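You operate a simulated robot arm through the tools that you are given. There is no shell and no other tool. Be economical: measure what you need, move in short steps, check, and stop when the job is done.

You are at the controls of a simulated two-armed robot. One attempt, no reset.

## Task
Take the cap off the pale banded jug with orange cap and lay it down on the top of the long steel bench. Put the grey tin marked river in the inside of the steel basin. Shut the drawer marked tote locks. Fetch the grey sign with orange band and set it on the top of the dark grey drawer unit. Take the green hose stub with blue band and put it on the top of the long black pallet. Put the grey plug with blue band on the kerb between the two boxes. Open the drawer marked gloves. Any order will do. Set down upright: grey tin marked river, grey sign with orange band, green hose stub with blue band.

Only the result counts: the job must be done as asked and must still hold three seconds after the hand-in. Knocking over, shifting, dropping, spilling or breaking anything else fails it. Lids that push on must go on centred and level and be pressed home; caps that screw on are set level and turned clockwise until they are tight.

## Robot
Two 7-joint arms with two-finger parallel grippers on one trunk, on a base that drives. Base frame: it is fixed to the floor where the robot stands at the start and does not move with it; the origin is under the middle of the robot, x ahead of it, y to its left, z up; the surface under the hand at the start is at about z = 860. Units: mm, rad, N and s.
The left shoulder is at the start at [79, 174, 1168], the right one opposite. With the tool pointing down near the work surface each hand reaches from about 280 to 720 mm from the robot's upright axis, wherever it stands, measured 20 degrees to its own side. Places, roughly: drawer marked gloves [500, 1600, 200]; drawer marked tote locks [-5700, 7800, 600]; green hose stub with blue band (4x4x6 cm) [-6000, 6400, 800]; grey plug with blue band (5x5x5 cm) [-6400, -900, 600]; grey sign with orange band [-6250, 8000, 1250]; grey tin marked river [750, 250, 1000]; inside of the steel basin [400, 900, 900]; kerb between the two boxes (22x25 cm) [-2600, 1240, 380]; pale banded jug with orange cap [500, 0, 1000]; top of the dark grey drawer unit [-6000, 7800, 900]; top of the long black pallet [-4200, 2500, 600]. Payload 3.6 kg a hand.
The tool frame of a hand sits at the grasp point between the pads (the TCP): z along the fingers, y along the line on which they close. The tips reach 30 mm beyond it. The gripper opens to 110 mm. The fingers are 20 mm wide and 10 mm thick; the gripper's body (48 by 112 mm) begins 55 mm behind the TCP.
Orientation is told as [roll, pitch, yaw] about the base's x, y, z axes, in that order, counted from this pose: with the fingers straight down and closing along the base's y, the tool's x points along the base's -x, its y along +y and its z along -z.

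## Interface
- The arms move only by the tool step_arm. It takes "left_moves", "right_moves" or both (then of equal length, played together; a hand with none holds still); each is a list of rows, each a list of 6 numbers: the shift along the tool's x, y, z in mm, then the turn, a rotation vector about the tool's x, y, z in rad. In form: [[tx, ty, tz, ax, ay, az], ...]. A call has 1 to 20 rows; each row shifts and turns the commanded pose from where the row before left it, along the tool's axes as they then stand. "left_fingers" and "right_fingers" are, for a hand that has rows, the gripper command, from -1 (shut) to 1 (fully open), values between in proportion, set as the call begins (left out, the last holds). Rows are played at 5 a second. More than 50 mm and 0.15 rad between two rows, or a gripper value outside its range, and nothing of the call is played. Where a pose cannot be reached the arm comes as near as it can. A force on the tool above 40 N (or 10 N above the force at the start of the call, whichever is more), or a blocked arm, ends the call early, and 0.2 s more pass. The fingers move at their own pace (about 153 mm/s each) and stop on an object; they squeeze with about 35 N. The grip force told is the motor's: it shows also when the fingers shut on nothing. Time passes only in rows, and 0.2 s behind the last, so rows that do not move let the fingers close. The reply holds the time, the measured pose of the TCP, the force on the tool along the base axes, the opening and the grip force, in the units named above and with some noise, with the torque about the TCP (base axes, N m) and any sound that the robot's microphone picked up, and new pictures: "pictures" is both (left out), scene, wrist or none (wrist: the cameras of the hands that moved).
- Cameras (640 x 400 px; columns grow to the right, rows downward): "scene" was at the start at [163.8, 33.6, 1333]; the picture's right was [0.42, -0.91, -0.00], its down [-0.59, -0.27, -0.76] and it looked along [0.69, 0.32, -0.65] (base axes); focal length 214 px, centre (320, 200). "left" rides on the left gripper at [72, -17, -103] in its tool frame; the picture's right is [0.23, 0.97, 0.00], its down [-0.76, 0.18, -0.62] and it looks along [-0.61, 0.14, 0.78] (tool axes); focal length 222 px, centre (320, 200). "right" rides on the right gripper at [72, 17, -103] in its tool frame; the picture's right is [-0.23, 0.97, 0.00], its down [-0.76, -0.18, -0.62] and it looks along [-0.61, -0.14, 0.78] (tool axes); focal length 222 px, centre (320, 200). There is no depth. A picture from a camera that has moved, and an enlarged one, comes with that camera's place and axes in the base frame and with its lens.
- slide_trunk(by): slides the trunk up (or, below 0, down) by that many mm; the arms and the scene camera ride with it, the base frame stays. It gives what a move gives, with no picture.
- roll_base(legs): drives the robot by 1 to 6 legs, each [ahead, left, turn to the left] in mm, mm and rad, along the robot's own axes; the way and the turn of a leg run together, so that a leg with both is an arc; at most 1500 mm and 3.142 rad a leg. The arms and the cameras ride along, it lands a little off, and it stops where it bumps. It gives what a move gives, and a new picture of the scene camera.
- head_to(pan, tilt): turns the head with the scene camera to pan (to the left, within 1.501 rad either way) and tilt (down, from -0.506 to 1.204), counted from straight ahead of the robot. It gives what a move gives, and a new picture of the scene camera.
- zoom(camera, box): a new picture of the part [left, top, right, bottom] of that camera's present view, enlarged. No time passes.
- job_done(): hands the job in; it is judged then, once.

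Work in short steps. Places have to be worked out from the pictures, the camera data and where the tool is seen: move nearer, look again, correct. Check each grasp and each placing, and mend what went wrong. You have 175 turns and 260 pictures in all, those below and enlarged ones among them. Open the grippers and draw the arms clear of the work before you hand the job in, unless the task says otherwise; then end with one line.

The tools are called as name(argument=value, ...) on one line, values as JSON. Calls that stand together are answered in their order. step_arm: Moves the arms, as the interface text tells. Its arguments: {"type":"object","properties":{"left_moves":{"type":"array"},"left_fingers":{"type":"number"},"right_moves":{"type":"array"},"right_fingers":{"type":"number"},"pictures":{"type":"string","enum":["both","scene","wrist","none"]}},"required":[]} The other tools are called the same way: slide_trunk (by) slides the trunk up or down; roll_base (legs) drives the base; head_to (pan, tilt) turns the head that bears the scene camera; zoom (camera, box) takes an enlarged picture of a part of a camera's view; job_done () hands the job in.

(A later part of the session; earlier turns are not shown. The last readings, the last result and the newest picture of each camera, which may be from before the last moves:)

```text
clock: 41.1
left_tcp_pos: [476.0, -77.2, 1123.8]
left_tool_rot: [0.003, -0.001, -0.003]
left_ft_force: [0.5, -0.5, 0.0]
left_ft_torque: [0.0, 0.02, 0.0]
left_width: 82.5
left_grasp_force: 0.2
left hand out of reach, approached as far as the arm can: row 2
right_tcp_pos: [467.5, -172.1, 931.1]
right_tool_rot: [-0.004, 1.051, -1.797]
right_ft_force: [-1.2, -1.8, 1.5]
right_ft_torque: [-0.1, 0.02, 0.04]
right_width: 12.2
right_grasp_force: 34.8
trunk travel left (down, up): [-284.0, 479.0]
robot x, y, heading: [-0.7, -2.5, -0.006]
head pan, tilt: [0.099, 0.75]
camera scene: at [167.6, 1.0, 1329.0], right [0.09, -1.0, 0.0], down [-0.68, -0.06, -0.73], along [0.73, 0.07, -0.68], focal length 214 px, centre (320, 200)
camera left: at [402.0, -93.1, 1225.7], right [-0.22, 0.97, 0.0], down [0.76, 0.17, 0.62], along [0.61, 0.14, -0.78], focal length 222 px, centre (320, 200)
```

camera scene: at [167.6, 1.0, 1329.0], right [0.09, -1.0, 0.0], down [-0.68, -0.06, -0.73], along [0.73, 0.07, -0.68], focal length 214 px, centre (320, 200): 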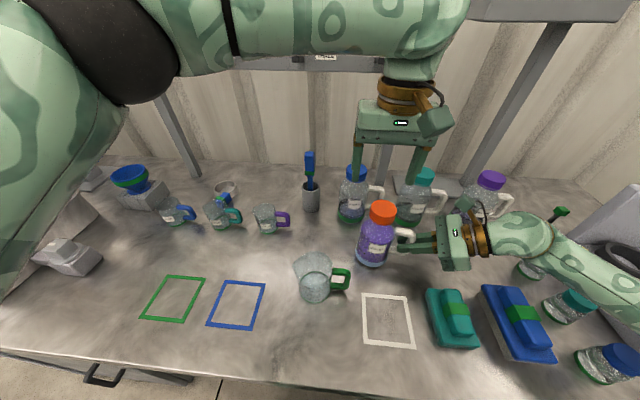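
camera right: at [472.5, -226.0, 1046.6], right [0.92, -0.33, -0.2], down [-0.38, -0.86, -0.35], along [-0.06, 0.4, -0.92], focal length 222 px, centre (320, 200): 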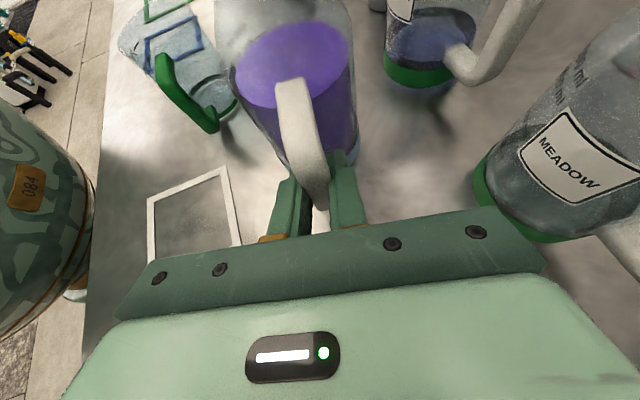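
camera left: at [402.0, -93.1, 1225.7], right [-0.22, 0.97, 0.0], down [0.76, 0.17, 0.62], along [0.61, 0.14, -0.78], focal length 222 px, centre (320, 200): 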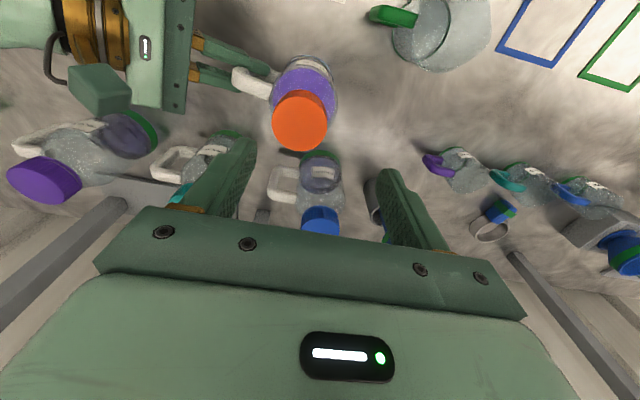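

I zoom on the cap in the left camera for accurate centring.

zoom(camera="left", box=[240, 50, 360, 170])

zoom(camera="scene", box=[330, 180, 430, 280])

```text
3.33 times, centred on (300, 110) of left
camera zoom: at [402.0, -93.1, 1225.7], right [-0.22, 0.97, 0.0], down [0.76, 0.17, 0.62], along [0.61, 0.14, -0.78], focal length 740 px, centre (387, 500)
```

zoom: 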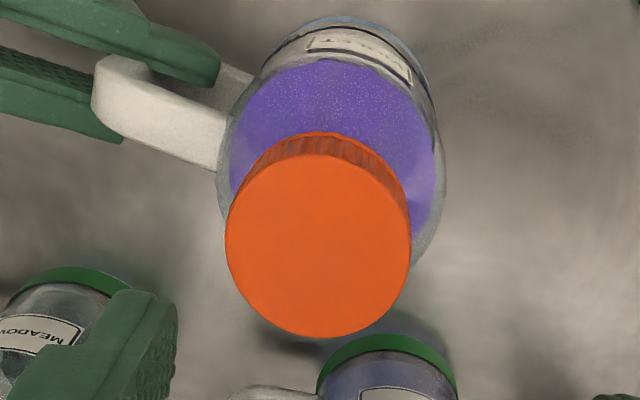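

```text
4.00 times, centred on (380, 230) of scene
camera zoom: at [167.6, 1.0, 1329.0], right [0.09, -1.0, 0.0], down [-0.68, -0.06, -0.73], along [0.73, 0.07, -0.68], focal length 858 px, centre (80, 80)
```

zoom: 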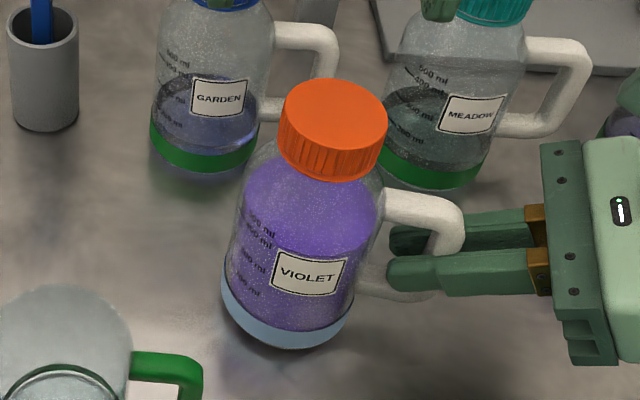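

Estimates agree on y≈-96 but x ranges 475–490, z top 1001–1028. I move down to just above and look again, where errors vanish.

step_arm(left_moves=[[-3, -10, 20, 0, 0, 0], [-2, -9, 28, 0, 0, 0]], left_fingers=0.6)

```text
clock: 41.7
left_tcp_pos: [481.4, -95.2, 1076.2]
left_tool_rot: [0.001, 0.0, -0.004]
left_ft_force: [-0.3, -0.4, -0.1]
left_ft_torque: [0.02, 0.04, 0.01]
left_width: 87.9
left_grasp_force: 0.1
right_tcp_pos: [467.3, -172.3, 931.4]
right_tool_rot: [-0.002, 1.049, -1.795]
right_ft_force: [0.1, 0.6, -0.8]
right_ft_torque: [0.01, -0.03, 0.01]
right_width: 12.1
right_grasp_force: 34.6
trunk travel left (down, up): [-284.0, 479.0]
robot x, y, heading: [1.6, -6.2, -0.004]
head pan, tilt: [0.099, 0.75]
camera scene: at [167.5, 1.9, 1329.0], right [0.09, -1.0, 0.0], down [-0.68, -0.06, -0.73], along [0.73, 0.07, -0.68], focal length 214 px, centre (320, 200)
camera left: at [407.5, -111.3, 1180.0], right [-0.22, 0.97, 0.0], down [0.76, 0.18, 0.62], along [0.61, 0.14, -0.78], focal length 222 px, centre (320, 200)
```

scene: 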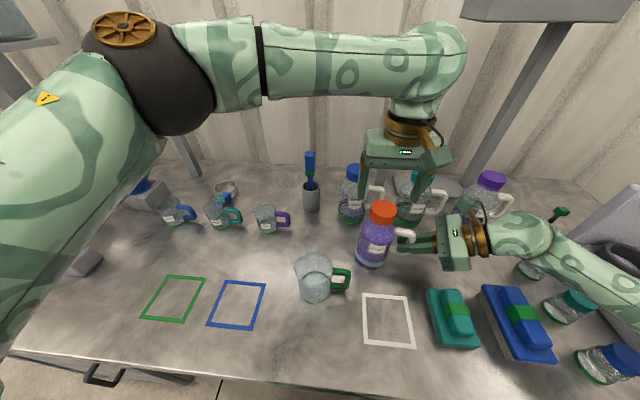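
left: 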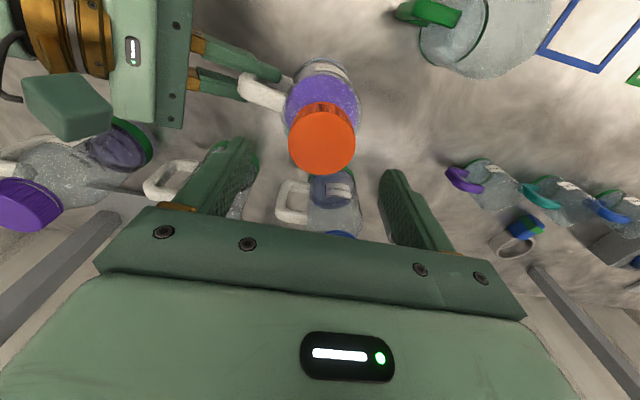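

Cap centre is about (480,-94), top ~1015. I pre-turn the left wrist clockwise by 1.05 rad so there's room to unscrew, and look from that side.

step_arm(left_moves=[[0, 0, 0, 0, 0, 0.15], [0, 0, 0, 0, 0, 0.15], [0, 0, 0, 0, 0, 0.15], [0, 0, 0, 0, 0, 0.15], [0, 0, 0, 0, 0, 0.15], [0, 0, 0, 0, 0, 0.15], [0, 0, 0, 0, 0, 0.15]])

```text
clock: 43.3
left_tcp_pos: [479.7, -92.3, 1079.5]
left_tool_rot: [0.001, 0.0, -1.056]
left_ft_force: [0.2, -0.5, 0.2]
left_ft_torque: [0.04, -0.03, -0.01]
left_width: 88.2
left_grasp_force: 0.0
right_tcp_pos: [467.7, -172.0, 931.7]
right_tool_rot: [-0.003, 1.049, -1.795]
right_ft_force: [0.1, -1.0, 0.0]
right_ft_torque: [-0.05, -0.03, 0.01]
right_width: 12.0
right_grasp_force: 35.6
trunk travel left (down, up): [-284.0, 479.0]
robot x, y, heading: [0.3, -2.8, -0.001]
head pan, tilt: [0.099, 0.75]
camera scene: at [167.5, 2.0, 1329.0], right [0.09, -1.0, 0.0], down [-0.68, -0.06, -0.73], along [0.73, 0.07, -0.68], focal length 214 px, centre (320, 200)
camera left: at [427.2, -37.9, 1181.7], right [0.74, 0.68, 0.0], down [0.53, -0.58, 0.62], along [0.42, -0.46, -0.78], focal length 222 px, centre (320, 200)
```

scene: 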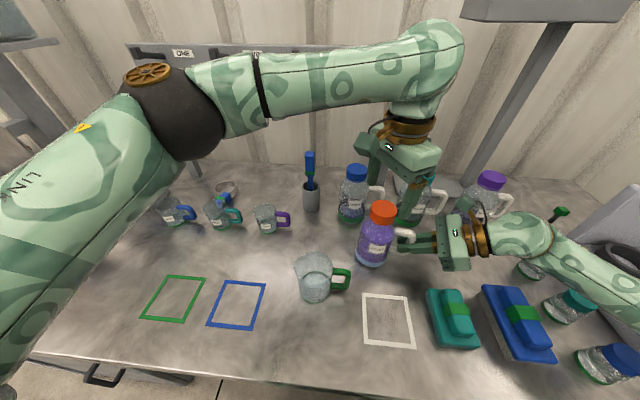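
left: 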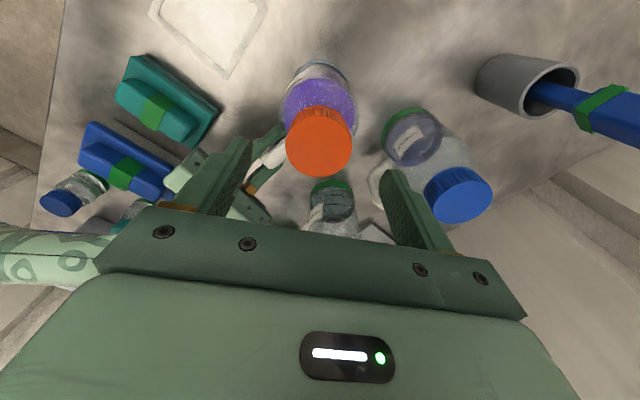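

Cap top ≈ (476,-94,1022), Ø50. I descend with fingers straddling it.

step_arm(left_moves=[[1, -4, 10, 0, 0, 0], [0, 0, 20, 0, 0, 0], [0, 0, 15, 0, 0, 0], [0, 0, 13, 0, 0, 0]])

```text
clock: 44.3
left_tcp_pos: [475.6, -94.9, 1022.3]
left_tool_rot: [0.0, -0.001, -1.053]
left_ft_force: [-0.1, 0.1, -0.2]
left_ft_torque: [-0.01, 0.02, 0.01]
left_width: 88.1
left_grasp_force: 0.1
right_tcp_pos: [467.3, -170.1, 930.9]
right_tool_rot: [-0.003, 1.051, -1.796]
right_ft_force: [0.0, -0.9, 0.6]
right_ft_torque: [-0.03, -0.04, 0.0]
right_width: 12.0
right_grasp_force: 34.9
trunk travel left (down, up): [-284.0, 479.0]
robot x, y, heading: [-1.3, -2.8, -0.007]
head pan, tilt: [0.099, 0.75]
camera scene: at [167.5, 1.9, 1329.0], right [0.09, -1.0, 0.0], down [-0.68, -0.06, -0.73], along [0.73, 0.07, -0.68], focal length 214 px, centre (320, 200)
camera left: at [424.3, -39.4, 1125.4], right [0.73, 0.68, 0.0], down [0.53, -0.57, 0.62], along [0.42, -0.46, -0.78], focal length 222 px, centre (320, 200)
```

scene: 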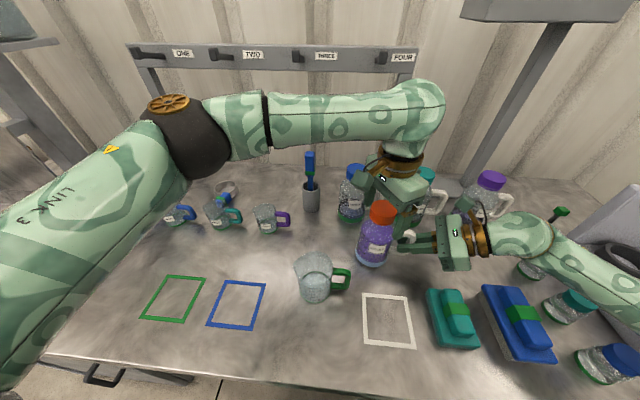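
left: 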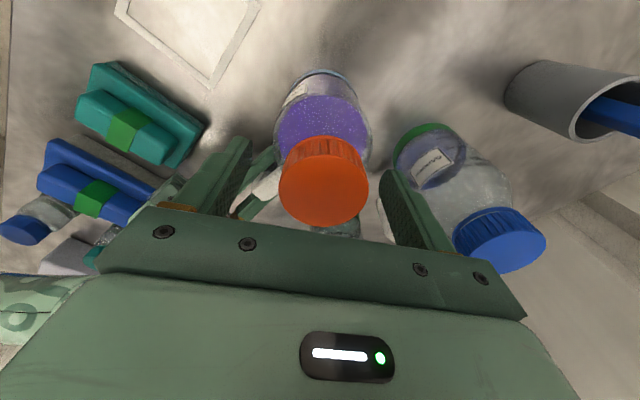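

Cap top sits right at the TCP, centred within 2 mm. I go 8 mm lower and close on it.

step_arm(left_moves=[[0, 2, 4, 0, 0, 0], [0, 0, 4, 0, 0, 0]], pictures="none")

step_arm(left_moves=[[0, 0, 0, 0, 0, 0], [0, 0, 0, 0, 0, 0], [0, 0, 0, 0, 0, 0]], left_fingers=-1, pictures="wrist")

```text
clock: 44.9
left_tcp_pos: [477.2, -93.3, 1014.0]
left_tool_rot: [0.0, -0.001, -1.053]
left_ft_force: [-0.6, 0.0, -0.7]
left_ft_torque: [0.0, -0.01, 0.0]
left_width: 88.0
left_grasp_force: 0.0
right_tcp_pos: [467.8, -172.3, 932.2]
right_tool_rot: [-0.004, 1.049, -1.796]
right_ft_force: [0.1, -0.5, 0.7]
right_ft_torque: [-0.01, -0.02, -0.01]
right_width: 11.9
right_grasp_force: 35.6
trunk travel left (down, up): [-284.0, 479.0]
robot x, y, heading: [-2.2, -3.9, -0.002]
head pan, tilt: [0.099, 0.75]
```

```text
clock: 45.7
left_tcp_pos: [477.8, -94.0, 1013.7]
left_tool_rot: [0.0, 0.001, -1.054]
left_ft_force: [0.9, 4.1, -1.2]
left_ft_torque: [0.2, -0.08, 0.0]
left_width: 60.7
left_grasp_force: 34.9
right_tcp_pos: [467.8, -170.4, 930.1]
right_tool_rot: [-0.003, 1.049, -1.795]
right_ft_force: [-1.4, -3.5, 0.4]
right_ft_torque: [0.14, -0.13, 0.03]
right_width: 12.1
right_grasp_force: 35.1
trunk travel left (down, up): [-284.0, 479.0]
robot x, y, heading: [-4.7, -4.1, -0.0]
head pan, tilt: [0.099, 0.75]
camera left: at [426.2, -38.5, 1116.8], right [0.73, 0.68, 0.0], down [0.53, -0.57, 0.62], along [0.42, -0.46, -0.78], focal length 222 px, centre (320, 200)
```

left: 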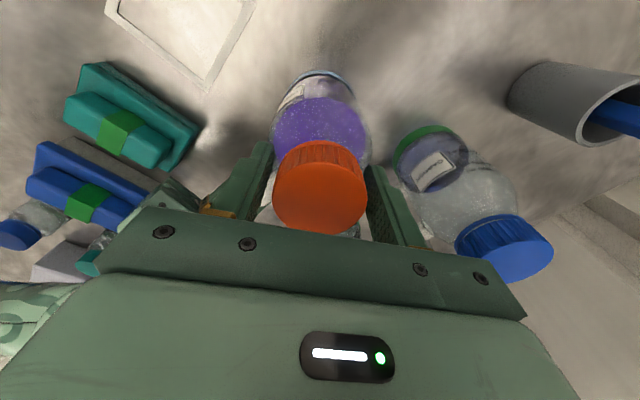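

The 60.7 mm width tells the cap is bigger and its top lower (~1001) than I took: the cap centre lies ~14 mm off along -tool x. I open, shift, and go lower.

step_arm(left_moves=[[0, 0, 0, 0, 0, 0], [0, 0, 0, 0, 0, 0], [-7, 0, 0, 0, 0, 0], [-7, 0, 0, 0, 0, 0], [0, 0, 6, 0, 0, 0], [0, 0, 6, 0, 0, 0]], left_fingers=0.6)

```text
clock: 47.1
left_tcp_pos: [484.6, -105.8, 1002.2]
left_tool_rot: [0.0, -0.001, -1.055]
left_ft_force: [-0.1, -0.4, -0.5]
left_ft_torque: [0.03, -0.02, 0.04]
left_width: 88.0
left_grasp_force: 0.2
right_tcp_pos: [467.3, -172.0, 931.6]
right_tool_rot: [-0.004, 1.049, -1.796]
right_ft_force: [0.1, -0.2, 0.6]
right_ft_torque: [-0.04, -0.03, -0.01]
right_width: 12.1
right_grasp_force: 34.6
trunk travel left (down, up): [-284.0, 479.0]
robot x, y, heading: [-0.9, -5.2, -0.004]
head pan, tilt: [0.099, 0.75]
camera scene: at [167.6, 1.9, 1329.0], right [0.09, -1.0, 0.0], down [-0.68, -0.06, -0.73], along [0.73, 0.07, -0.68], focal length 214 px, centre (320, 200)
camera left: at [432.4, -51.0, 1104.3], right [0.73, 0.68, 0.0], down [0.53, -0.57, 0.62], along [0.42, -0.46, -0.78], focal length 222 px, centre (320, 200)
```

scene: 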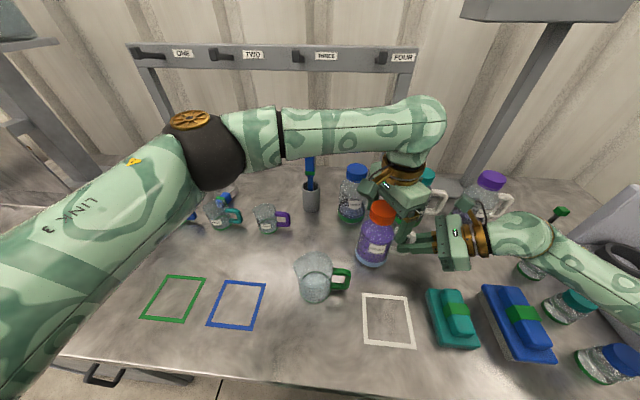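
left: 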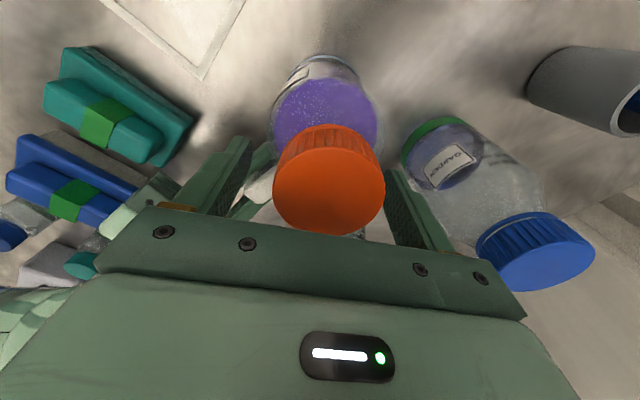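

Now the cap top is about 6 mm above the TCP and 5 mm to +tool y. I shift and close.

step_arm(left_moves=[[0, 5, 0, 0, 0, 0], [0, 0, 2, 0, 0, 0]], pictures="none")

step_arm(left_moves=[[0, 0, 0, 0, 0, 0], [0, 0, 0, 0, 0, 0], [0, 0, 0, 0, 0, 0]], left_fingers=-1, pictures="wrist")

```text
clock: 47.7
left_tcp_pos: [489.6, -102.5, 997.9]
left_tool_rot: [0.001, 0.0, -1.053]
left_ft_force: [0.1, 0.0, -0.2]
left_ft_torque: [0.01, 0.02, 0.05]
left_width: 88.2
left_grasp_force: 0.1
right_tcp_pos: [467.4, -171.2, 931.4]
right_tool_rot: [-0.003, 1.049, -1.795]
right_ft_force: [-0.1, -0.4, -0.2]
right_ft_torque: [-0.06, -0.04, 0.02]
right_width: 12.0
right_grasp_force: 35.0
trunk travel left (down, up): [-284.0, 479.0]
robot x, y, heading: [-3.5, -1.8, 0.003]
head pan, tilt: [0.099, 0.75]
```

```text
clock: 48.5
left_tcp_pos: [486.6, -104.5, 998.7]
left_tool_rot: [-0.004, -0.001, -1.057]
left_ft_force: [-11.5, -10.0, 3.6]
left_ft_torque: [-0.53, 0.51, -0.56]
left_width: 72.9
left_grasp_force: 35.1
right_tcp_pos: [467.8, -170.3, 931.1]
right_tool_rot: [-0.002, 1.049, -1.794]
right_ft_force: [11.9, 10.3, 0.2]
right_ft_torque: [-0.38, 0.09, -0.03]
right_width: 12.1
right_grasp_force: 34.0
trunk travel left (down, up): [-284.0, 479.0]
robot x, y, heading: [2.8, -1.2, -0.0]
head pan, tilt: [0.099, 0.75]
camera left: at [436.3, -48.5, 1101.4], right [0.74, 0.68, 0.0], down [0.53, -0.57, 0.62], along [0.42, -0.46, -0.78], focal length 222 px, centre (320, 200)
```

left: 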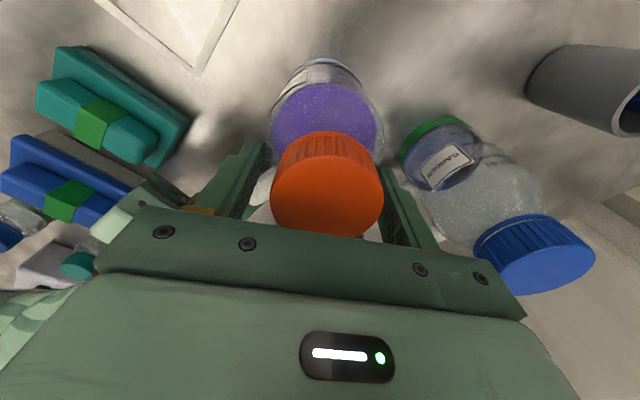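

72.9 mm lower down means the tips squeeze the flared shoulder, so my first estimate was right: cap Ø~51, top ~1022. I open, rise 30 mm, and re-centre at (477,-95).

step_arm(left_moves=[[0, 0, 0, 0, 0, 0], [0, 0, 0, 0, 0, 0], [0, 0, -10, 0, 0, 0], [0, 0, -10, 0, 0, 0], [0, 0, -10, 0, 0, 0], [7, -2, 0, 0, 0, 0], [6, -2, 0, 0, 0, 0]], left_fingers=0.6)

```text
clock: 50.1
left_tcp_pos: [478.2, -93.0, 1028.2]
left_tool_rot: [0.0, -0.001, -1.054]
left_ft_force: [-0.9, -0.2, 0.4]
left_ft_torque: [-0.02, -0.05, -0.02]
left_width: 87.8
left_grasp_force: 0.1
right_tcp_pos: [467.7, -171.2, 931.9]
right_tool_rot: [-0.003, 1.05, -1.797]
right_ft_force: [-0.2, -2.1, 0.4]
right_ft_torque: [0.02, -0.06, -0.02]
right_width: 12.3
right_grasp_force: 34.2
trunk travel left (down, up): [-284.0, 479.0]
robot x, y, heading: [0.3, 1.9, -0.005]
head pan, tilt: [0.099, 0.75]
camera scene: at [167.4, 1.9, 1329.0], right [0.09, -1.0, 0.0], down [-0.68, -0.06, -0.73], along [0.73, 0.07, -0.68], focal length 214 px, centre (320, 200)
camera left: at [426.3, -38.9, 1131.7], right [0.73, 0.68, 0.0], down [0.53, -0.57, 0.62], along [0.42, -0.46, -0.78], focal length 222 px, centre (320, 200)
```

scene: 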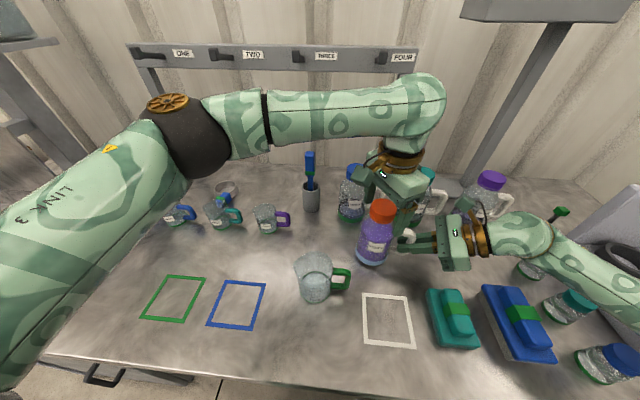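
left: 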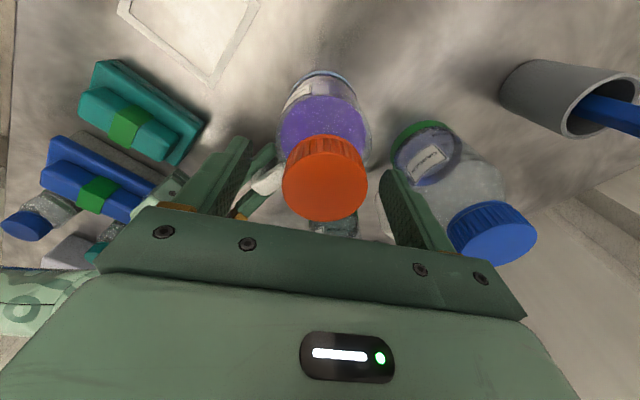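

I close here; the width should come to about 51 if on the cap.

step_arm(left_moves=[[0, 2, 0, 0, 0, 0], [0, 0, 0, 0, 0, 0], [0, 0, 0, 0, 0, 0], [0, 0, 0, 0, 0, 0]], left_fingers=-1, pictures="wrist")

```text
clock: 51.1
left_tcp_pos: [479.5, -93.1, 1029.1]
left_tool_rot: [0.002, 0.002, -1.054]
left_ft_force: [4.5, 9.6, -0.9]
left_ft_torque: [0.34, -0.13, 0.1]
left_width: 51.5
left_grasp_force: 35.1
right_tcp_pos: [466.5, -171.2, 930.6]
right_tool_rot: [-0.003, 1.05, -1.795]
right_ft_force: [-4.1, -9.3, 0.2]
right_ft_torque: [0.56, -0.2, 0.03]
right_width: 12.2
right_grasp_force: 35.0
trunk travel left (down, up): [-284.0, 479.0]
robot x, y, heading: [-6.7, -5.4, -0.004]
head pan, tilt: [0.099, 0.75]
camera left: at [428.5, -37.8, 1131.8], right [0.73, 0.68, 0.0], down [0.53, -0.57, 0.62], along [0.42, -0.46, -0.78], focal length 222 px, centre (320, 200)
```

left: 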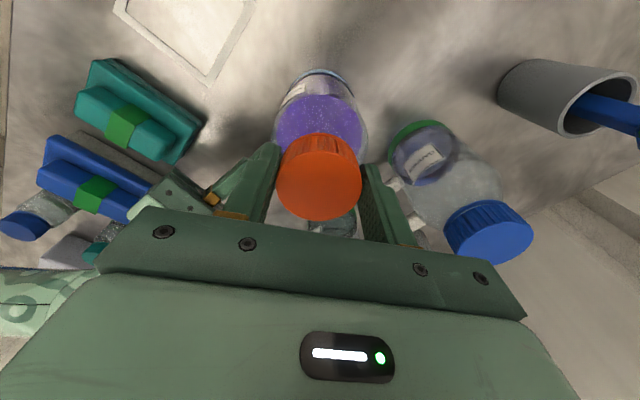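

On the cap (51.5 mm). I relieve the side load slightly and begin turning counter-clockwise.

step_arm(left_moves=[[1, 1, 0, 0, 0, 0], [0, 0, 0, 0, 0, -0.1], [0, 0, 0, 0, 0, -0.1], [0, 0, 0, 0, 0, -0.1], [0, 0, 0, 0, 0, -0.1]], pictures="wrist")

```text
clock: 52.3
left_tcp_pos: [479.7, -92.2, 1029.8]
left_tool_rot: [-0.003, 0.001, -0.654]
left_ft_force: [-4.9, -13.3, -1.4]
left_ft_torque: [-0.46, 0.24, -0.07]
left_width: 51.2
left_grasp_force: 35.2
right_tcp_pos: [466.0, -171.1, 931.5]
right_tool_rot: [-0.004, 1.053, -1.795]
right_ft_force: [4.2, 14.0, -0.3]
right_ft_torque: [-0.87, 0.23, -0.05]
right_width: 12.2
right_grasp_force: 35.1
trunk travel left (down, up): [-284.0, 479.0]
robot x, y, heading: [0.5, 0.4, -0.004]
head pan, tilt: [0.099, 0.75]
camera left: at [411.4, -60.6, 1132.3], right [0.41, 0.91, 0.0], down [0.71, -0.32, 0.62], along [0.57, -0.26, -0.78], focal length 222 px, centre (320, 200)
```

left: 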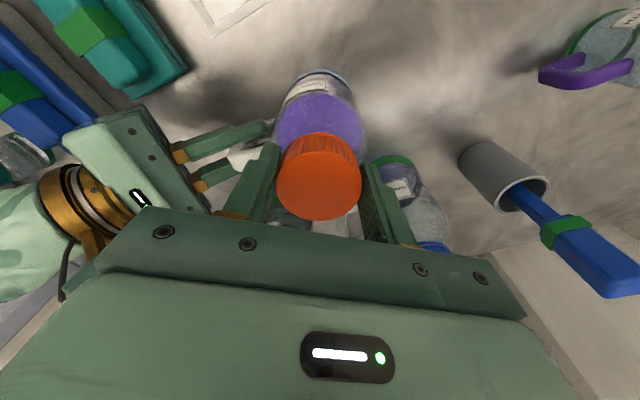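

Turning with little torque, jug held. I continue the turn.

step_arm(left_moves=[[-0.6, -0.8, 0, 0, 0, 0], [0, 0, 0, 0, 0, -0.15], [0, 0, 0, 0, 0, -0.15], [0, 0, 0, 0, 0, -0.15], [0, 0, 0, 0, 0, -0.15], [0, 0, 0, 0, 0, -0.15], [0, 0, 0, 0, 0, -0.15], [0, 0, 0, 0, 0, -0.15], [0, 0, 0, 0, 0, -0.15]], pictures="wrist")

```text
clock: 54.3
left_tcp_pos: [480.6, -93.5, 1029.1]
left_tool_rot: [-0.001, 0.002, 0.55]
left_ft_force: [-5.3, -26.3, 3.9]
left_ft_torque: [-0.74, 0.22, -0.07]
left_width: 51.5
left_grasp_force: 35.2
right_tcp_pos: [467.4, -168.7, 933.2]
right_tool_rot: [0.002, 1.049, -1.791]
right_ft_force: [5.8, 28.5, 11.7]
right_ft_torque: [-0.19, -0.04, -0.01]
right_width: 12.1
right_grasp_force: 35.0
trunk travel left (down, up): [-284.0, 479.0]
robot x, y, heading: [-1.8, -0.8, -0.009]
head pan, tilt: [0.099, 0.75]
camera left: at [425.6, -144.6, 1132.8], right [-0.7, 0.71, 0.0], down [0.56, 0.55, 0.62], along [0.44, 0.44, -0.78], focal length 222 px, centre (320, 200)
```

left: 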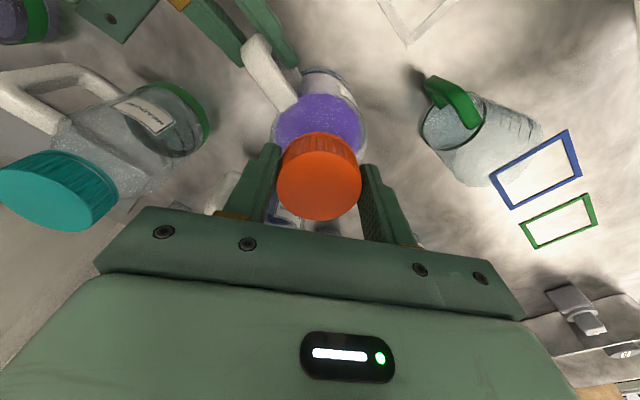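

Side force has built to 26 N along -y; I yield 2 mm that way and turn 0.75 rad more.

step_arm(left_moves=[[1, -1.7, 0, 0, 0, 0], [0, 0, 0, 0, 0, -0.15], [0, 0, 0, 0, 0, -0.15], [0, 0, 0, 0, 0, -0.15], [0, 0, 0, 0, 0, -0.15], [0, 0, 0, 0, 0, -0.15]], pictures="wrist")

```text
clock: 55.7
left_tcp_pos: [480.4, -94.7, 1030.4]
left_tool_rot: [-0.002, 0.0, 1.296]
left_ft_force: [0.2, -23.3, 5.5]
left_ft_torque: [-0.53, -0.02, -0.01]
left_width: 51.6
left_grasp_force: 34.7
right_tcp_pos: [464.9, -170.5, 931.3]
right_tool_rot: [0.0, 1.051, -1.792]
right_ft_force: [3.2, 24.7, 15.7]
right_ft_torque: [0.04, -0.28, 0.03]
right_width: 12.1
right_grasp_force: 35.2
trunk travel left (down, up): [-284.0, 479.0]
robot x, y, heading: [-4.0, -0.6, -0.001]
head pan, tilt: [0.099, 0.75]
camera left: at [475.7, -168.1, 1133.1], right [-1.0, 0.04, 0.0], down [0.03, 0.78, 0.62], along [0.03, 0.62, -0.78], focal length 222 px, centre (320, 200)
```

left: 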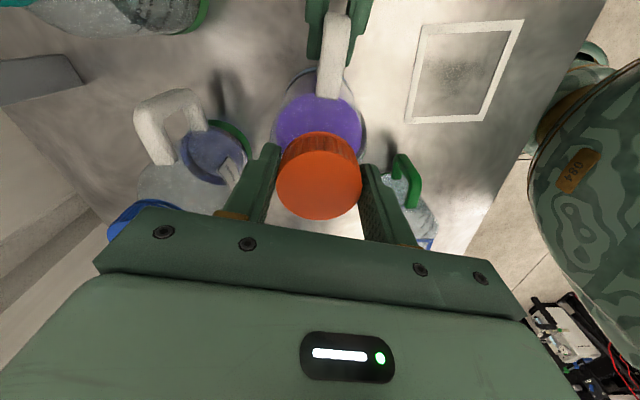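

Turned 2.35 rad. I test-lift the cap 4 mm and watch the force.

step_arm(left_moves=[[2, 0, 0, 0, 0, 0], [0, 0, -2, 0, 0, 0], [0, 0, -2, 0, 0, 0]], pictures="none")

zoom(camera="scene", box=[330, 180, 430, 280])

```text
clock: 56.5
left_tcp_pos: [481.5, -95.6, 1031.5]
left_tool_rot: [0.0, -0.006, 1.297]
left_ft_force: [3.9, -11.5, -11.6]
left_ft_torque: [0.04, -0.47, -0.04]
left_width: 51.5
left_grasp_force: 35.0
right_tcp_pos: [468.4, -172.0, 931.8]
right_tool_rot: [-0.001, 1.052, -1.795]
right_ft_force: [0.1, 12.3, 20.1]
right_ft_torque: [0.71, -0.29, 0.11]
right_width: 12.3
right_grasp_force: 34.8
trunk travel left (down, up): [-284.0, 479.0]
robot x, y, heading: [-1.0, -1.6, -0.003]
head pan, tilt: [0.099, 0.75]
```

```text
4.00 times, centred on (380, 230) of scene
camera zoom: at [167.3, 2.0, 1328.9], right [0.09, -1.0, 0.0], down [-0.68, -0.06, -0.73], along [0.73, 0.07, -0.68], focal length 858 px, centre (80, 80)
```

zoom: 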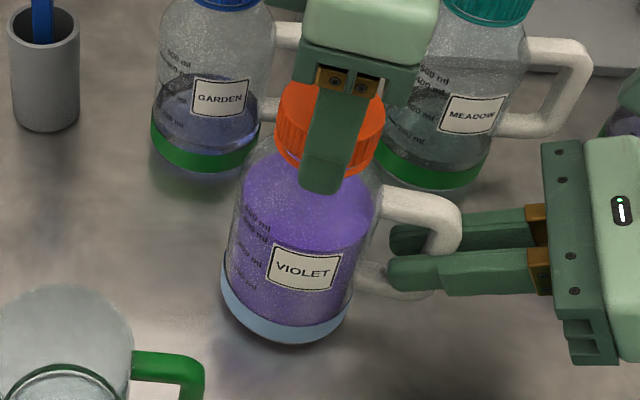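

Still threaded. I set back down, open, and wind the wrist back 2.7 rad for another turn.

step_arm(left_moves=[[0, 0, 4, 0, 0, 0], [0, 0, 0, 0, 0, 0]], pictures="none")

step_arm(left_moves=[[0, 0, 0, 0, 0, 0], [0, 0, 0, 0, 0, 0], [0, 0, 0, 0, 0, 0.15], [0, 0, 0, 0, 0, 0.15], [0, 0, 0, 0, 0, 0.15], [0, 0, 0, 0, 0, 0.15], [0, 0, 0, 0, 0, 0.15], [0, 0, 0, 0, 0, 0.15], [0, 0, 0, 0, 0, 0.15], [0, 0, 0, 0, 0, 0.15], [0, 0, 0, 0, 0, 0.15], [0, 0, 0, 0, 0, 0.15], [0, 0, 0, 0, 0, 0.15], [0, 0, 0, 0, 0, 0.15], [0, 0, 0, 0, 0, 0.15], [0, 0, 0, 0, 0, 0.15], [0, 0, 0, 0, 0, 0.15], [0, 0, 0, 0, 0, 0.15], [0, 0, 0, 0, 0, 0.15], [0, 0, 0, 0, 0, 0.15]], left_fingers=0.6, pictures="wrist")

```text
clock: 57.1
left_tcp_pos: [481.1, -95.7, 1029.8]
left_tool_rot: [-0.003, -0.003, 1.294]
left_ft_force: [3.5, -2.4, 7.5]
left_ft_torque: [0.43, 0.03, -0.04]
left_width: 51.6
left_grasp_force: 35.1
right_tcp_pos: [466.8, -172.0, 931.6]
right_tool_rot: [0.0, 1.048, -1.795]
right_ft_force: [1.2, 4.3, 12.9]
right_ft_torque: [0.92, -0.43, -0.07]
right_width: 12.2
right_grasp_force: 35.1
trunk travel left (down, up): [-284.0, 479.0]
robot x, y, heading: [-4.8, -1.0, -0.004]
head pan, tilt: [0.099, 0.75]
```

```text
clock: 61.3
left_tcp_pos: [479.9, -96.3, 1028.8]
left_tool_rot: [-0.001, -0.001, -1.407]
left_ft_force: [-0.4, -0.3, 0.0]
left_ft_torque: [0.04, -0.02, 0.01]
left_width: 88.1
left_grasp_force: 0.1
right_tcp_pos: [466.8, -171.1, 931.3]
right_tool_rot: [-0.004, 1.05, -1.795]
right_ft_force: [-0.5, -0.3, -0.3]
right_ft_torque: [-0.31, 0.07, -0.04]
right_width: 11.9
right_grasp_force: 35.4
trunk travel left (down, up): [-284.0, 479.0]
robot x, y, heading: [-0.1, -6.5, -0.008]
head pan, tilt: [0.099, 0.75]
camera left: at [450.1, -27.5, 1132.2], right [0.92, 0.38, 0.0], down [0.3, -0.72, 0.62], along [0.24, -0.58, -0.78], focal length 222 px, centre (320, 200)
```

left: 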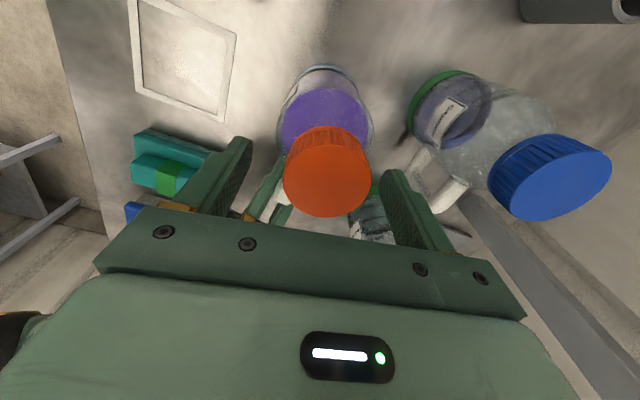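

I shift 3 mm to centre on the cap, close, and turn again.

step_arm(left_moves=[[3, 3, 0, 0, 0, 0], [0, 0, 0, 0, 0, 0]], pictures="none")

step_arm(left_moves=[[0, 0, 0, 0, 0, 0], [0, 0, 0, 0, 0, 0], [0, 0, 0, 0, 0, 0], [0, 0, 0, 0, 0, 0]], left_fingers=-1, pictures="none")

step_arm(left_moves=[[0, 0, 0, 0, 0, -0.15], [0, 0, 0, 0, 0, -0.15], [0, 0, 0, 0, 0, -0.15], [0, 0, 0, 0, 0, -0.15], [0, 0, 0, 0, 0, -0.15], [0, 0, 0, 0, 0, -0.15], [0, 0, 0, 0, 0, -0.15], [0, 0, 0, 0, 0, -0.15], [0, 0, 0, 0, 0, -0.15]], pictures="wrist")

```text
clock: 61.9
left_tcp_pos: [482.0, -93.8, 1029.3]
left_tool_rot: [0.0, 0.0, -1.402]
left_ft_force: [-0.3, -0.4, 0.7]
left_ft_torque: [0.02, 0.0, 0.01]
left_width: 88.1
left_grasp_force: 0.1
right_tcp_pos: [468.6, -171.4, 931.2]
right_tool_rot: [-0.004, 1.048, -1.796]
right_ft_force: [-0.2, 0.0, -0.5]
right_ft_torque: [-0.31, 0.06, 0.01]
right_width: 11.8
right_grasp_force: 34.9
trunk travel left (down, up): [-284.0, 479.0]
robot x, y, heading: [-3.7, 0.8, -0.007]
head pan, tilt: [0.099, 0.75]
```

```text
clock: 62.9
left_tcp_pos: [483.2, -92.6, 1028.4]
left_tool_rot: [0.0, -0.001, -1.403]
left_ft_force: [0.9, 1.3, -0.1]
left_ft_torque: [0.01, 0.01, -0.01]
left_width: 48.4
left_grasp_force: 35.3
right_tcp_pos: [468.7, -171.1, 931.7]
right_tool_rot: [-0.003, 1.05, -1.796]
right_ft_force: [0.5, -1.9, 0.2]
right_ft_torque: [-0.05, -0.03, 0.05]
right_width: 12.0
right_grasp_force: 35.4
trunk travel left (down, up): [-284.0, 479.0]
robot x, y, heading: [-0.5, -5.5, -0.003]
head pan, tilt: [0.099, 0.75]
```

```text
clock: 64.9
left_tcp_pos: [482.5, -92.7, 1030.2]
left_tool_rot: [-0.001, 0.0, -0.05]
left_ft_force: [-1.6, -3.6, 9.2]
left_ft_torque: [-0.16, -0.02, -0.03]
left_width: 48.7
left_grasp_force: 34.9
right_tcp_pos: [466.0, -171.6, 931.0]
right_tool_rot: [-0.004, 1.052, -1.794]
right_ft_force: [2.6, 3.6, -2.4]
right_ft_torque: [-0.67, 0.05, -0.07]
right_width: 12.4
right_grasp_force: 34.8
trunk travel left (down, up): [-284.0, 479.0]
robot x, y, heading: [-0.0, -3.0, -0.007]
head pan, tilt: [0.099, 0.75]
camera left: at [407.4, -105.8, 1132.5], right [-0.18, 0.98, 0.0], down [0.77, 0.14, 0.62], along [0.61, 0.11, -0.78], focal length 222 px, centre (320, 200)
```

left: 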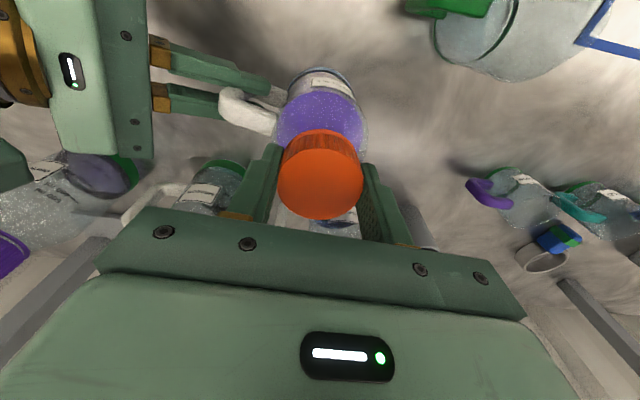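

Upward force of 9 N shows the cap is rising on its thread. I yield up 1.5 mm and continue turning.

step_arm(left_moves=[[0, 0, -1.5, 0, 0, 0], [0, 0, 0, 0, 0, -0.15], [0, 0, 0, 0, 0, -0.15], [0, 0, 0, 0, 0, -0.15], [0, 0, 0, 0, 0, -0.15], [0, 0, 0, 0, 0, -0.15], [0, 0, 0, 0, 0, -0.15], [0, 0, 0, 0, 0, -0.15], [0, 0, 0, 0, 0, -0.15], [0, 0, 0, 0, 0, -0.15]], pictures="none")

step_arm(left_moves=[[0, 0, -2, 0, 0, 0], [0, 0, -2, 0, 0, 0]], pictures="wrist")

```text
clock: 67.1
left_tcp_pos: [482.4, -92.6, 1029.8]
left_tool_rot: [0.001, 0.001, 1.296]
left_ft_force: [1.1, -2.4, 1.2]
left_ft_torque: [-0.06, -0.05, -0.02]
left_width: 48.7
left_grasp_force: 34.8
right_tcp_pos: [467.7, -171.5, 931.7]
right_tool_rot: [-0.002, 1.051, -1.796]
right_ft_force: [0.6, 2.6, 0.0]
right_ft_torque: [-0.01, -0.1, 0.06]
right_width: 11.9
right_grasp_force: 34.7
trunk travel left (down, up): [-284.0, 479.0]
robot x, y, heading: [-2.1, -1.9, -0.007]
head pan, tilt: [0.099, 0.75]
```

```text
clock: 67.7
left_tcp_pos: [482.9, -93.1, 1034.7]
left_tool_rot: [0.0, 0.0, 1.296]
left_ft_force: [-0.7, -2.1, -2.0]
left_ft_torque: [0.02, 0.0, -0.03]
left_width: 48.8
left_grasp_force: 34.8
right_tcp_pos: [467.3, -171.8, 931.3]
right_tool_rot: [-0.002, 1.051, -1.797]
right_ft_force: [1.1, 2.6, 1.0]
right_ft_torque: [-0.01, 0.04, -0.02]
right_width: 12.1
right_grasp_force: 35.0
trunk travel left (down, up): [-284.0, 479.0]
robot x, y, heading: [-1.0, -1.2, -0.004]
head pan, tilt: [0.099, 0.75]
camera left: at [478.3, -166.9, 1137.2], right [-1.0, 0.05, 0.0], down [0.04, 0.78, 0.62], along [0.03, 0.62, -0.78], focal length 222 px, centre (320, 200)
```

left: 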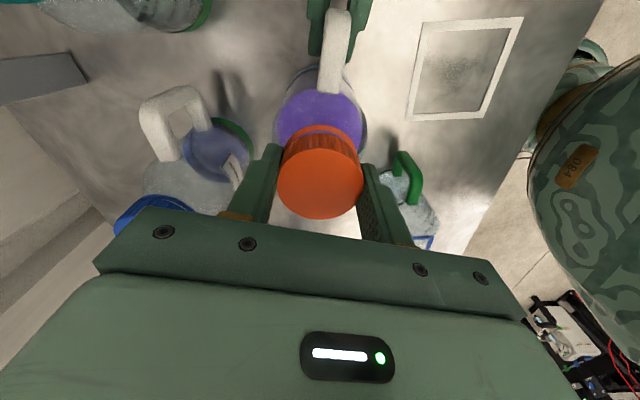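

Lifted 5 mm with hardly any force: the cap is free. I lift it further and look.

step_arm(left_moves=[[0, 0, -5, 0, 0, 0], [0, 0, -8, 0, 0, 0], [0, 0, -10, 0, 0, 0], [0, 0, -12, 0, 0, 0], [0, 0, -15, 0, 0, 0], [0, 0, -15, 0, 0, 0]])

```text
clock: 69.1
left_tcp_pos: [482.7, -93.6, 1099.3]
left_tool_rot: [0.0, 0.002, 1.296]
left_ft_force: [-0.7, 0.8, -0.5]
left_ft_torque: [0.02, 0.02, 0.02]
left_width: 48.5
left_grasp_force: 34.8
right_tcp_pos: [466.8, -170.7, 931.4]
right_tool_rot: [-0.002, 1.049, -1.796]
right_ft_force: [-0.6, -0.2, 0.8]
right_ft_torque: [0.31, -0.06, -0.04]
right_width: 12.1
right_grasp_force: 34.9
trunk travel left (down, up): [-284.0, 479.0]
robot x, y, heading: [-3.8, -3.4, -0.011]
head pan, tilt: [0.099, 0.75]
camera scene: at [167.4, 2.1, 1329.0], right [0.09, -1.0, 0.0], down [-0.68, -0.06, -0.73], along [0.73, 0.07, -0.68], focal length 214 px, centre (320, 200)
camera left: at [479.3, -167.2, 1202.7], right [-1.0, 0.05, 0.0], down [0.04, 0.78, 0.62], along [0.03, 0.62, -0.78], focal length 222 px, centre (320, 200)
```

scene: 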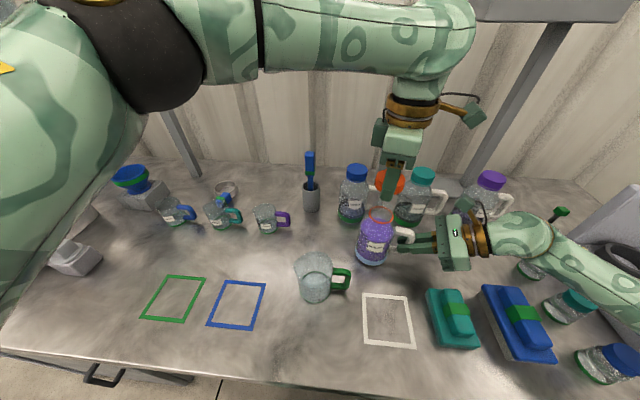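
left: 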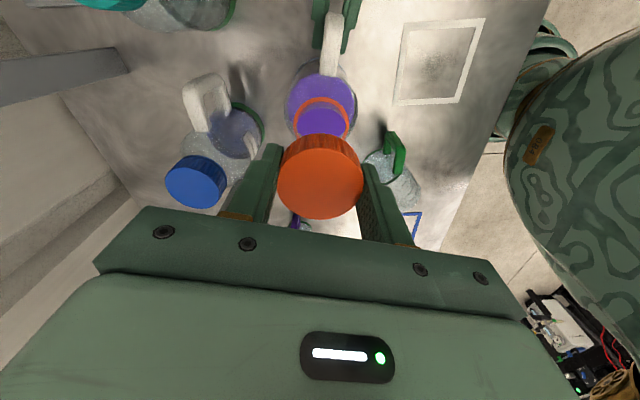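

Cap is off. I rotate back to neutral, carry it to a free spot near (500,70), and lower.

step_arm(left_moves=[[0, 0, 0, 0, 0, 0.144], [0, 0, 0, 0, 0, 0.144], [0, 0, 0, 0, 0, 0.144], [0, 0, 0, 0, 0, 0.144], [0, 0, 0, 0, 0, 0.144], [0, 0, 0, 0, 0, 0.144], [0, 0, 0, 0, 0, 0.144], [0, 0, 0, 0, 0, 0.144], [0, 0, 0, 0, 0, 0.144], [-4, 30, 0, 0, 0, 0], [-4, 35, 0, 0, 0, 0], [-4, 35, 0, 0, 0, 0], [-4, 35, 0, 0, 0, 0], [-2, 30, 0, 0, 0, 0]], pictures="none")

step_arm(left_moves=[[0, 0, 25, 0, 0, 0], [0, 0, 30, 0, 0, 0], [0, 0, 35, 0, 0, 0], [0, 0, 35, 0, 0, 0], [0, 0, 30, 0, 0, 0], [0, 0, 15, 0, 0, 0], [0, 0, 8, 0, 0, 0]], pictures="both")

```text
clock: 72.1
left_tcp_pos: [500.9, 71.7, 1099.5]
left_tool_rot: [0.0, 0.0, -0.002]
left_ft_force: [0.1, -0.3, -0.6]
left_ft_torque: [-0.05, -0.01, 0.0]
left_width: 48.6
left_grasp_force: 34.4
right_tcp_pos: [467.4, -171.6, 931.1]
right_tool_rot: [-0.004, 1.049, -1.797]
right_ft_force: [-0.6, 1.4, 0.3]
right_ft_torque: [0.03, -0.02, 0.05]
right_width: 12.1
right_grasp_force: 34.5
trunk travel left (down, up): [-284.0, 479.0]
robot x, y, heading: [-3.2, -2.7, -0.005]
head pan, tilt: [0.099, 0.75]
```

```text
clock: 73.7
left_tcp_pos: [501.2, 71.1, 922.1]
left_tool_rot: [0.0, 0.0, 0.0]
left_ft_force: [-0.4, -0.1, -0.3]
left_ft_torque: [0.0, 0.01, 0.02]
left_width: 48.6
left_grasp_force: 35.5
right_tcp_pos: [467.1, -171.1, 932.3]
right_tool_rot: [-0.003, 1.049, -1.795]
right_ft_force: [-0.1, 0.1, 0.6]
right_ft_torque: [0.05, -0.05, -0.02]
right_width: 12.2
right_grasp_force: 35.1
trunk travel left (down, up): [-284.0, 479.0]
robot x, y, heading: [-2.8, -3.7, -0.002]
head pan, tilt: [0.099, 0.75]
camera scene: at [167.7, 2.1, 1329.0], right [0.09, -1.0, 0.0], down [-0.68, -0.06, -0.73], along [0.73, 0.07, -0.68], focal length 214 px, centre (320, 200)
camera left: at [428.1, 55.2, 1024.7], right [-0.23, 0.97, 0.0], down [0.76, 0.18, 0.62], along [0.61, 0.14, -0.78], focal length 222 px, centre (320, 200)
```

scene: 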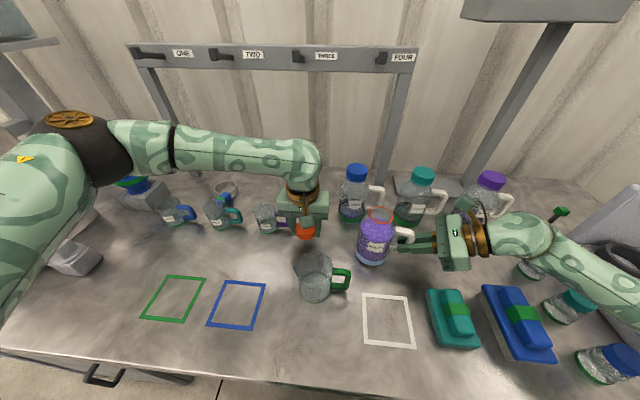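
left: 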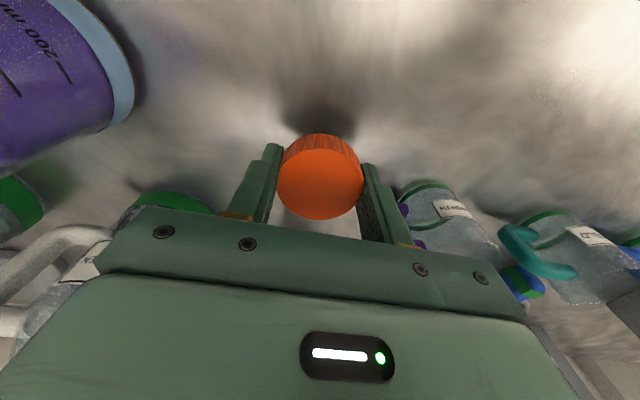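

Clear spot. I lower in 3 mm rows until it touches.

step_arm(left_moves=[[0, 0, 3, 0, 0, 0], [0, 0, 3, 0, 0, 0], [0, 0, 3, 0, 0, 0], [0, 0, 3, 0, 0, 0], [0, 0, 3, 0, 0, 0], [0, 0, 2, 0, 0, 0], [0, 0, 2, 0, 0, 0]], pictures="none")

```text
clock: 75.3
left_tcp_pos: [501.6, 73.3, 903.2]
left_tool_rot: [-0.001, 0.0, 0.001]
left_ft_force: [-0.1, 0.5, 0.1]
left_ft_torque: [-0.02, -0.01, -0.03]
left_width: 48.6
left_grasp_force: 35.0
right_tcp_pos: [467.1, -170.5, 931.7]
right_tool_rot: [-0.004, 1.047, -1.796]
right_ft_force: [0.1, 0.2, -1.1]
right_ft_torque: [0.02, -0.01, 0.02]
right_width: 12.1
right_grasp_force: 34.8
trunk travel left (down, up): [-284.0, 479.0]
robot x, y, heading: [0.7, -6.3, -0.005]
head pan, tilt: [0.099, 0.75]
```

step_arm(left_moves=[[0, 0, 2, 0, 0, 0], [0, 0, 2, 0, 0, 0], [0, 0, 2, 0, 0, 0], [0, 0, 2, 0, 0, 0], [0, 0, 2, 0, 0, 0], [0, 0, 2, 0, 0, 0], [0, 0, 2, 0, 0, 0], [0, 0, 2, 0, 0, 0]], pictures="wrist")

```text
clock: 77.1
left_tcp_pos: [500.7, 70.9, 889.7]
left_tool_rot: [-0.001, -0.007, -0.002]
left_ft_force: [0.7, 3.0, 31.2]
left_ft_torque: [0.79, 0.28, -0.27]
left_width: 48.7
left_grasp_force: 35.2
right_tcp_pos: [466.3, -171.3, 932.6]
right_tool_rot: [-0.001, 1.049, -1.793]
right_ft_force: [0.1, 0.0, 0.4]
right_ft_torque: [-0.32, 0.06, -0.01]
right_width: 11.8
right_grasp_force: 34.7
trunk travel left (down, up): [-284.0, 479.0]
robot x, y, heading: [-1.0, 0.1, -0.009]
head pan, tilt: [0.099, 0.75]
camera left: at [425.9, 55.8, 992.7], right [-0.23, 0.97, 0.0], down [0.76, 0.18, 0.63], along [0.61, 0.14, -0.78], focal length 222 px, centre (320, 200)
```

left: 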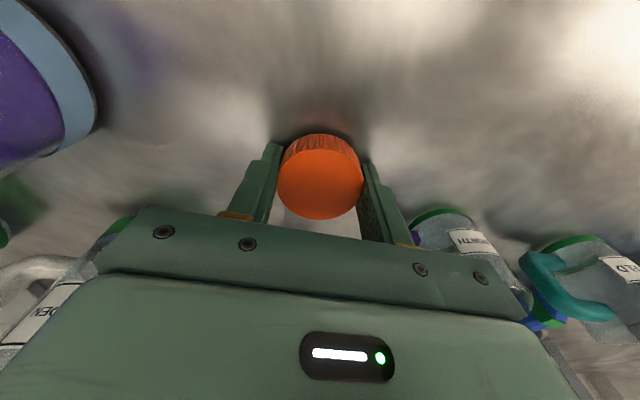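

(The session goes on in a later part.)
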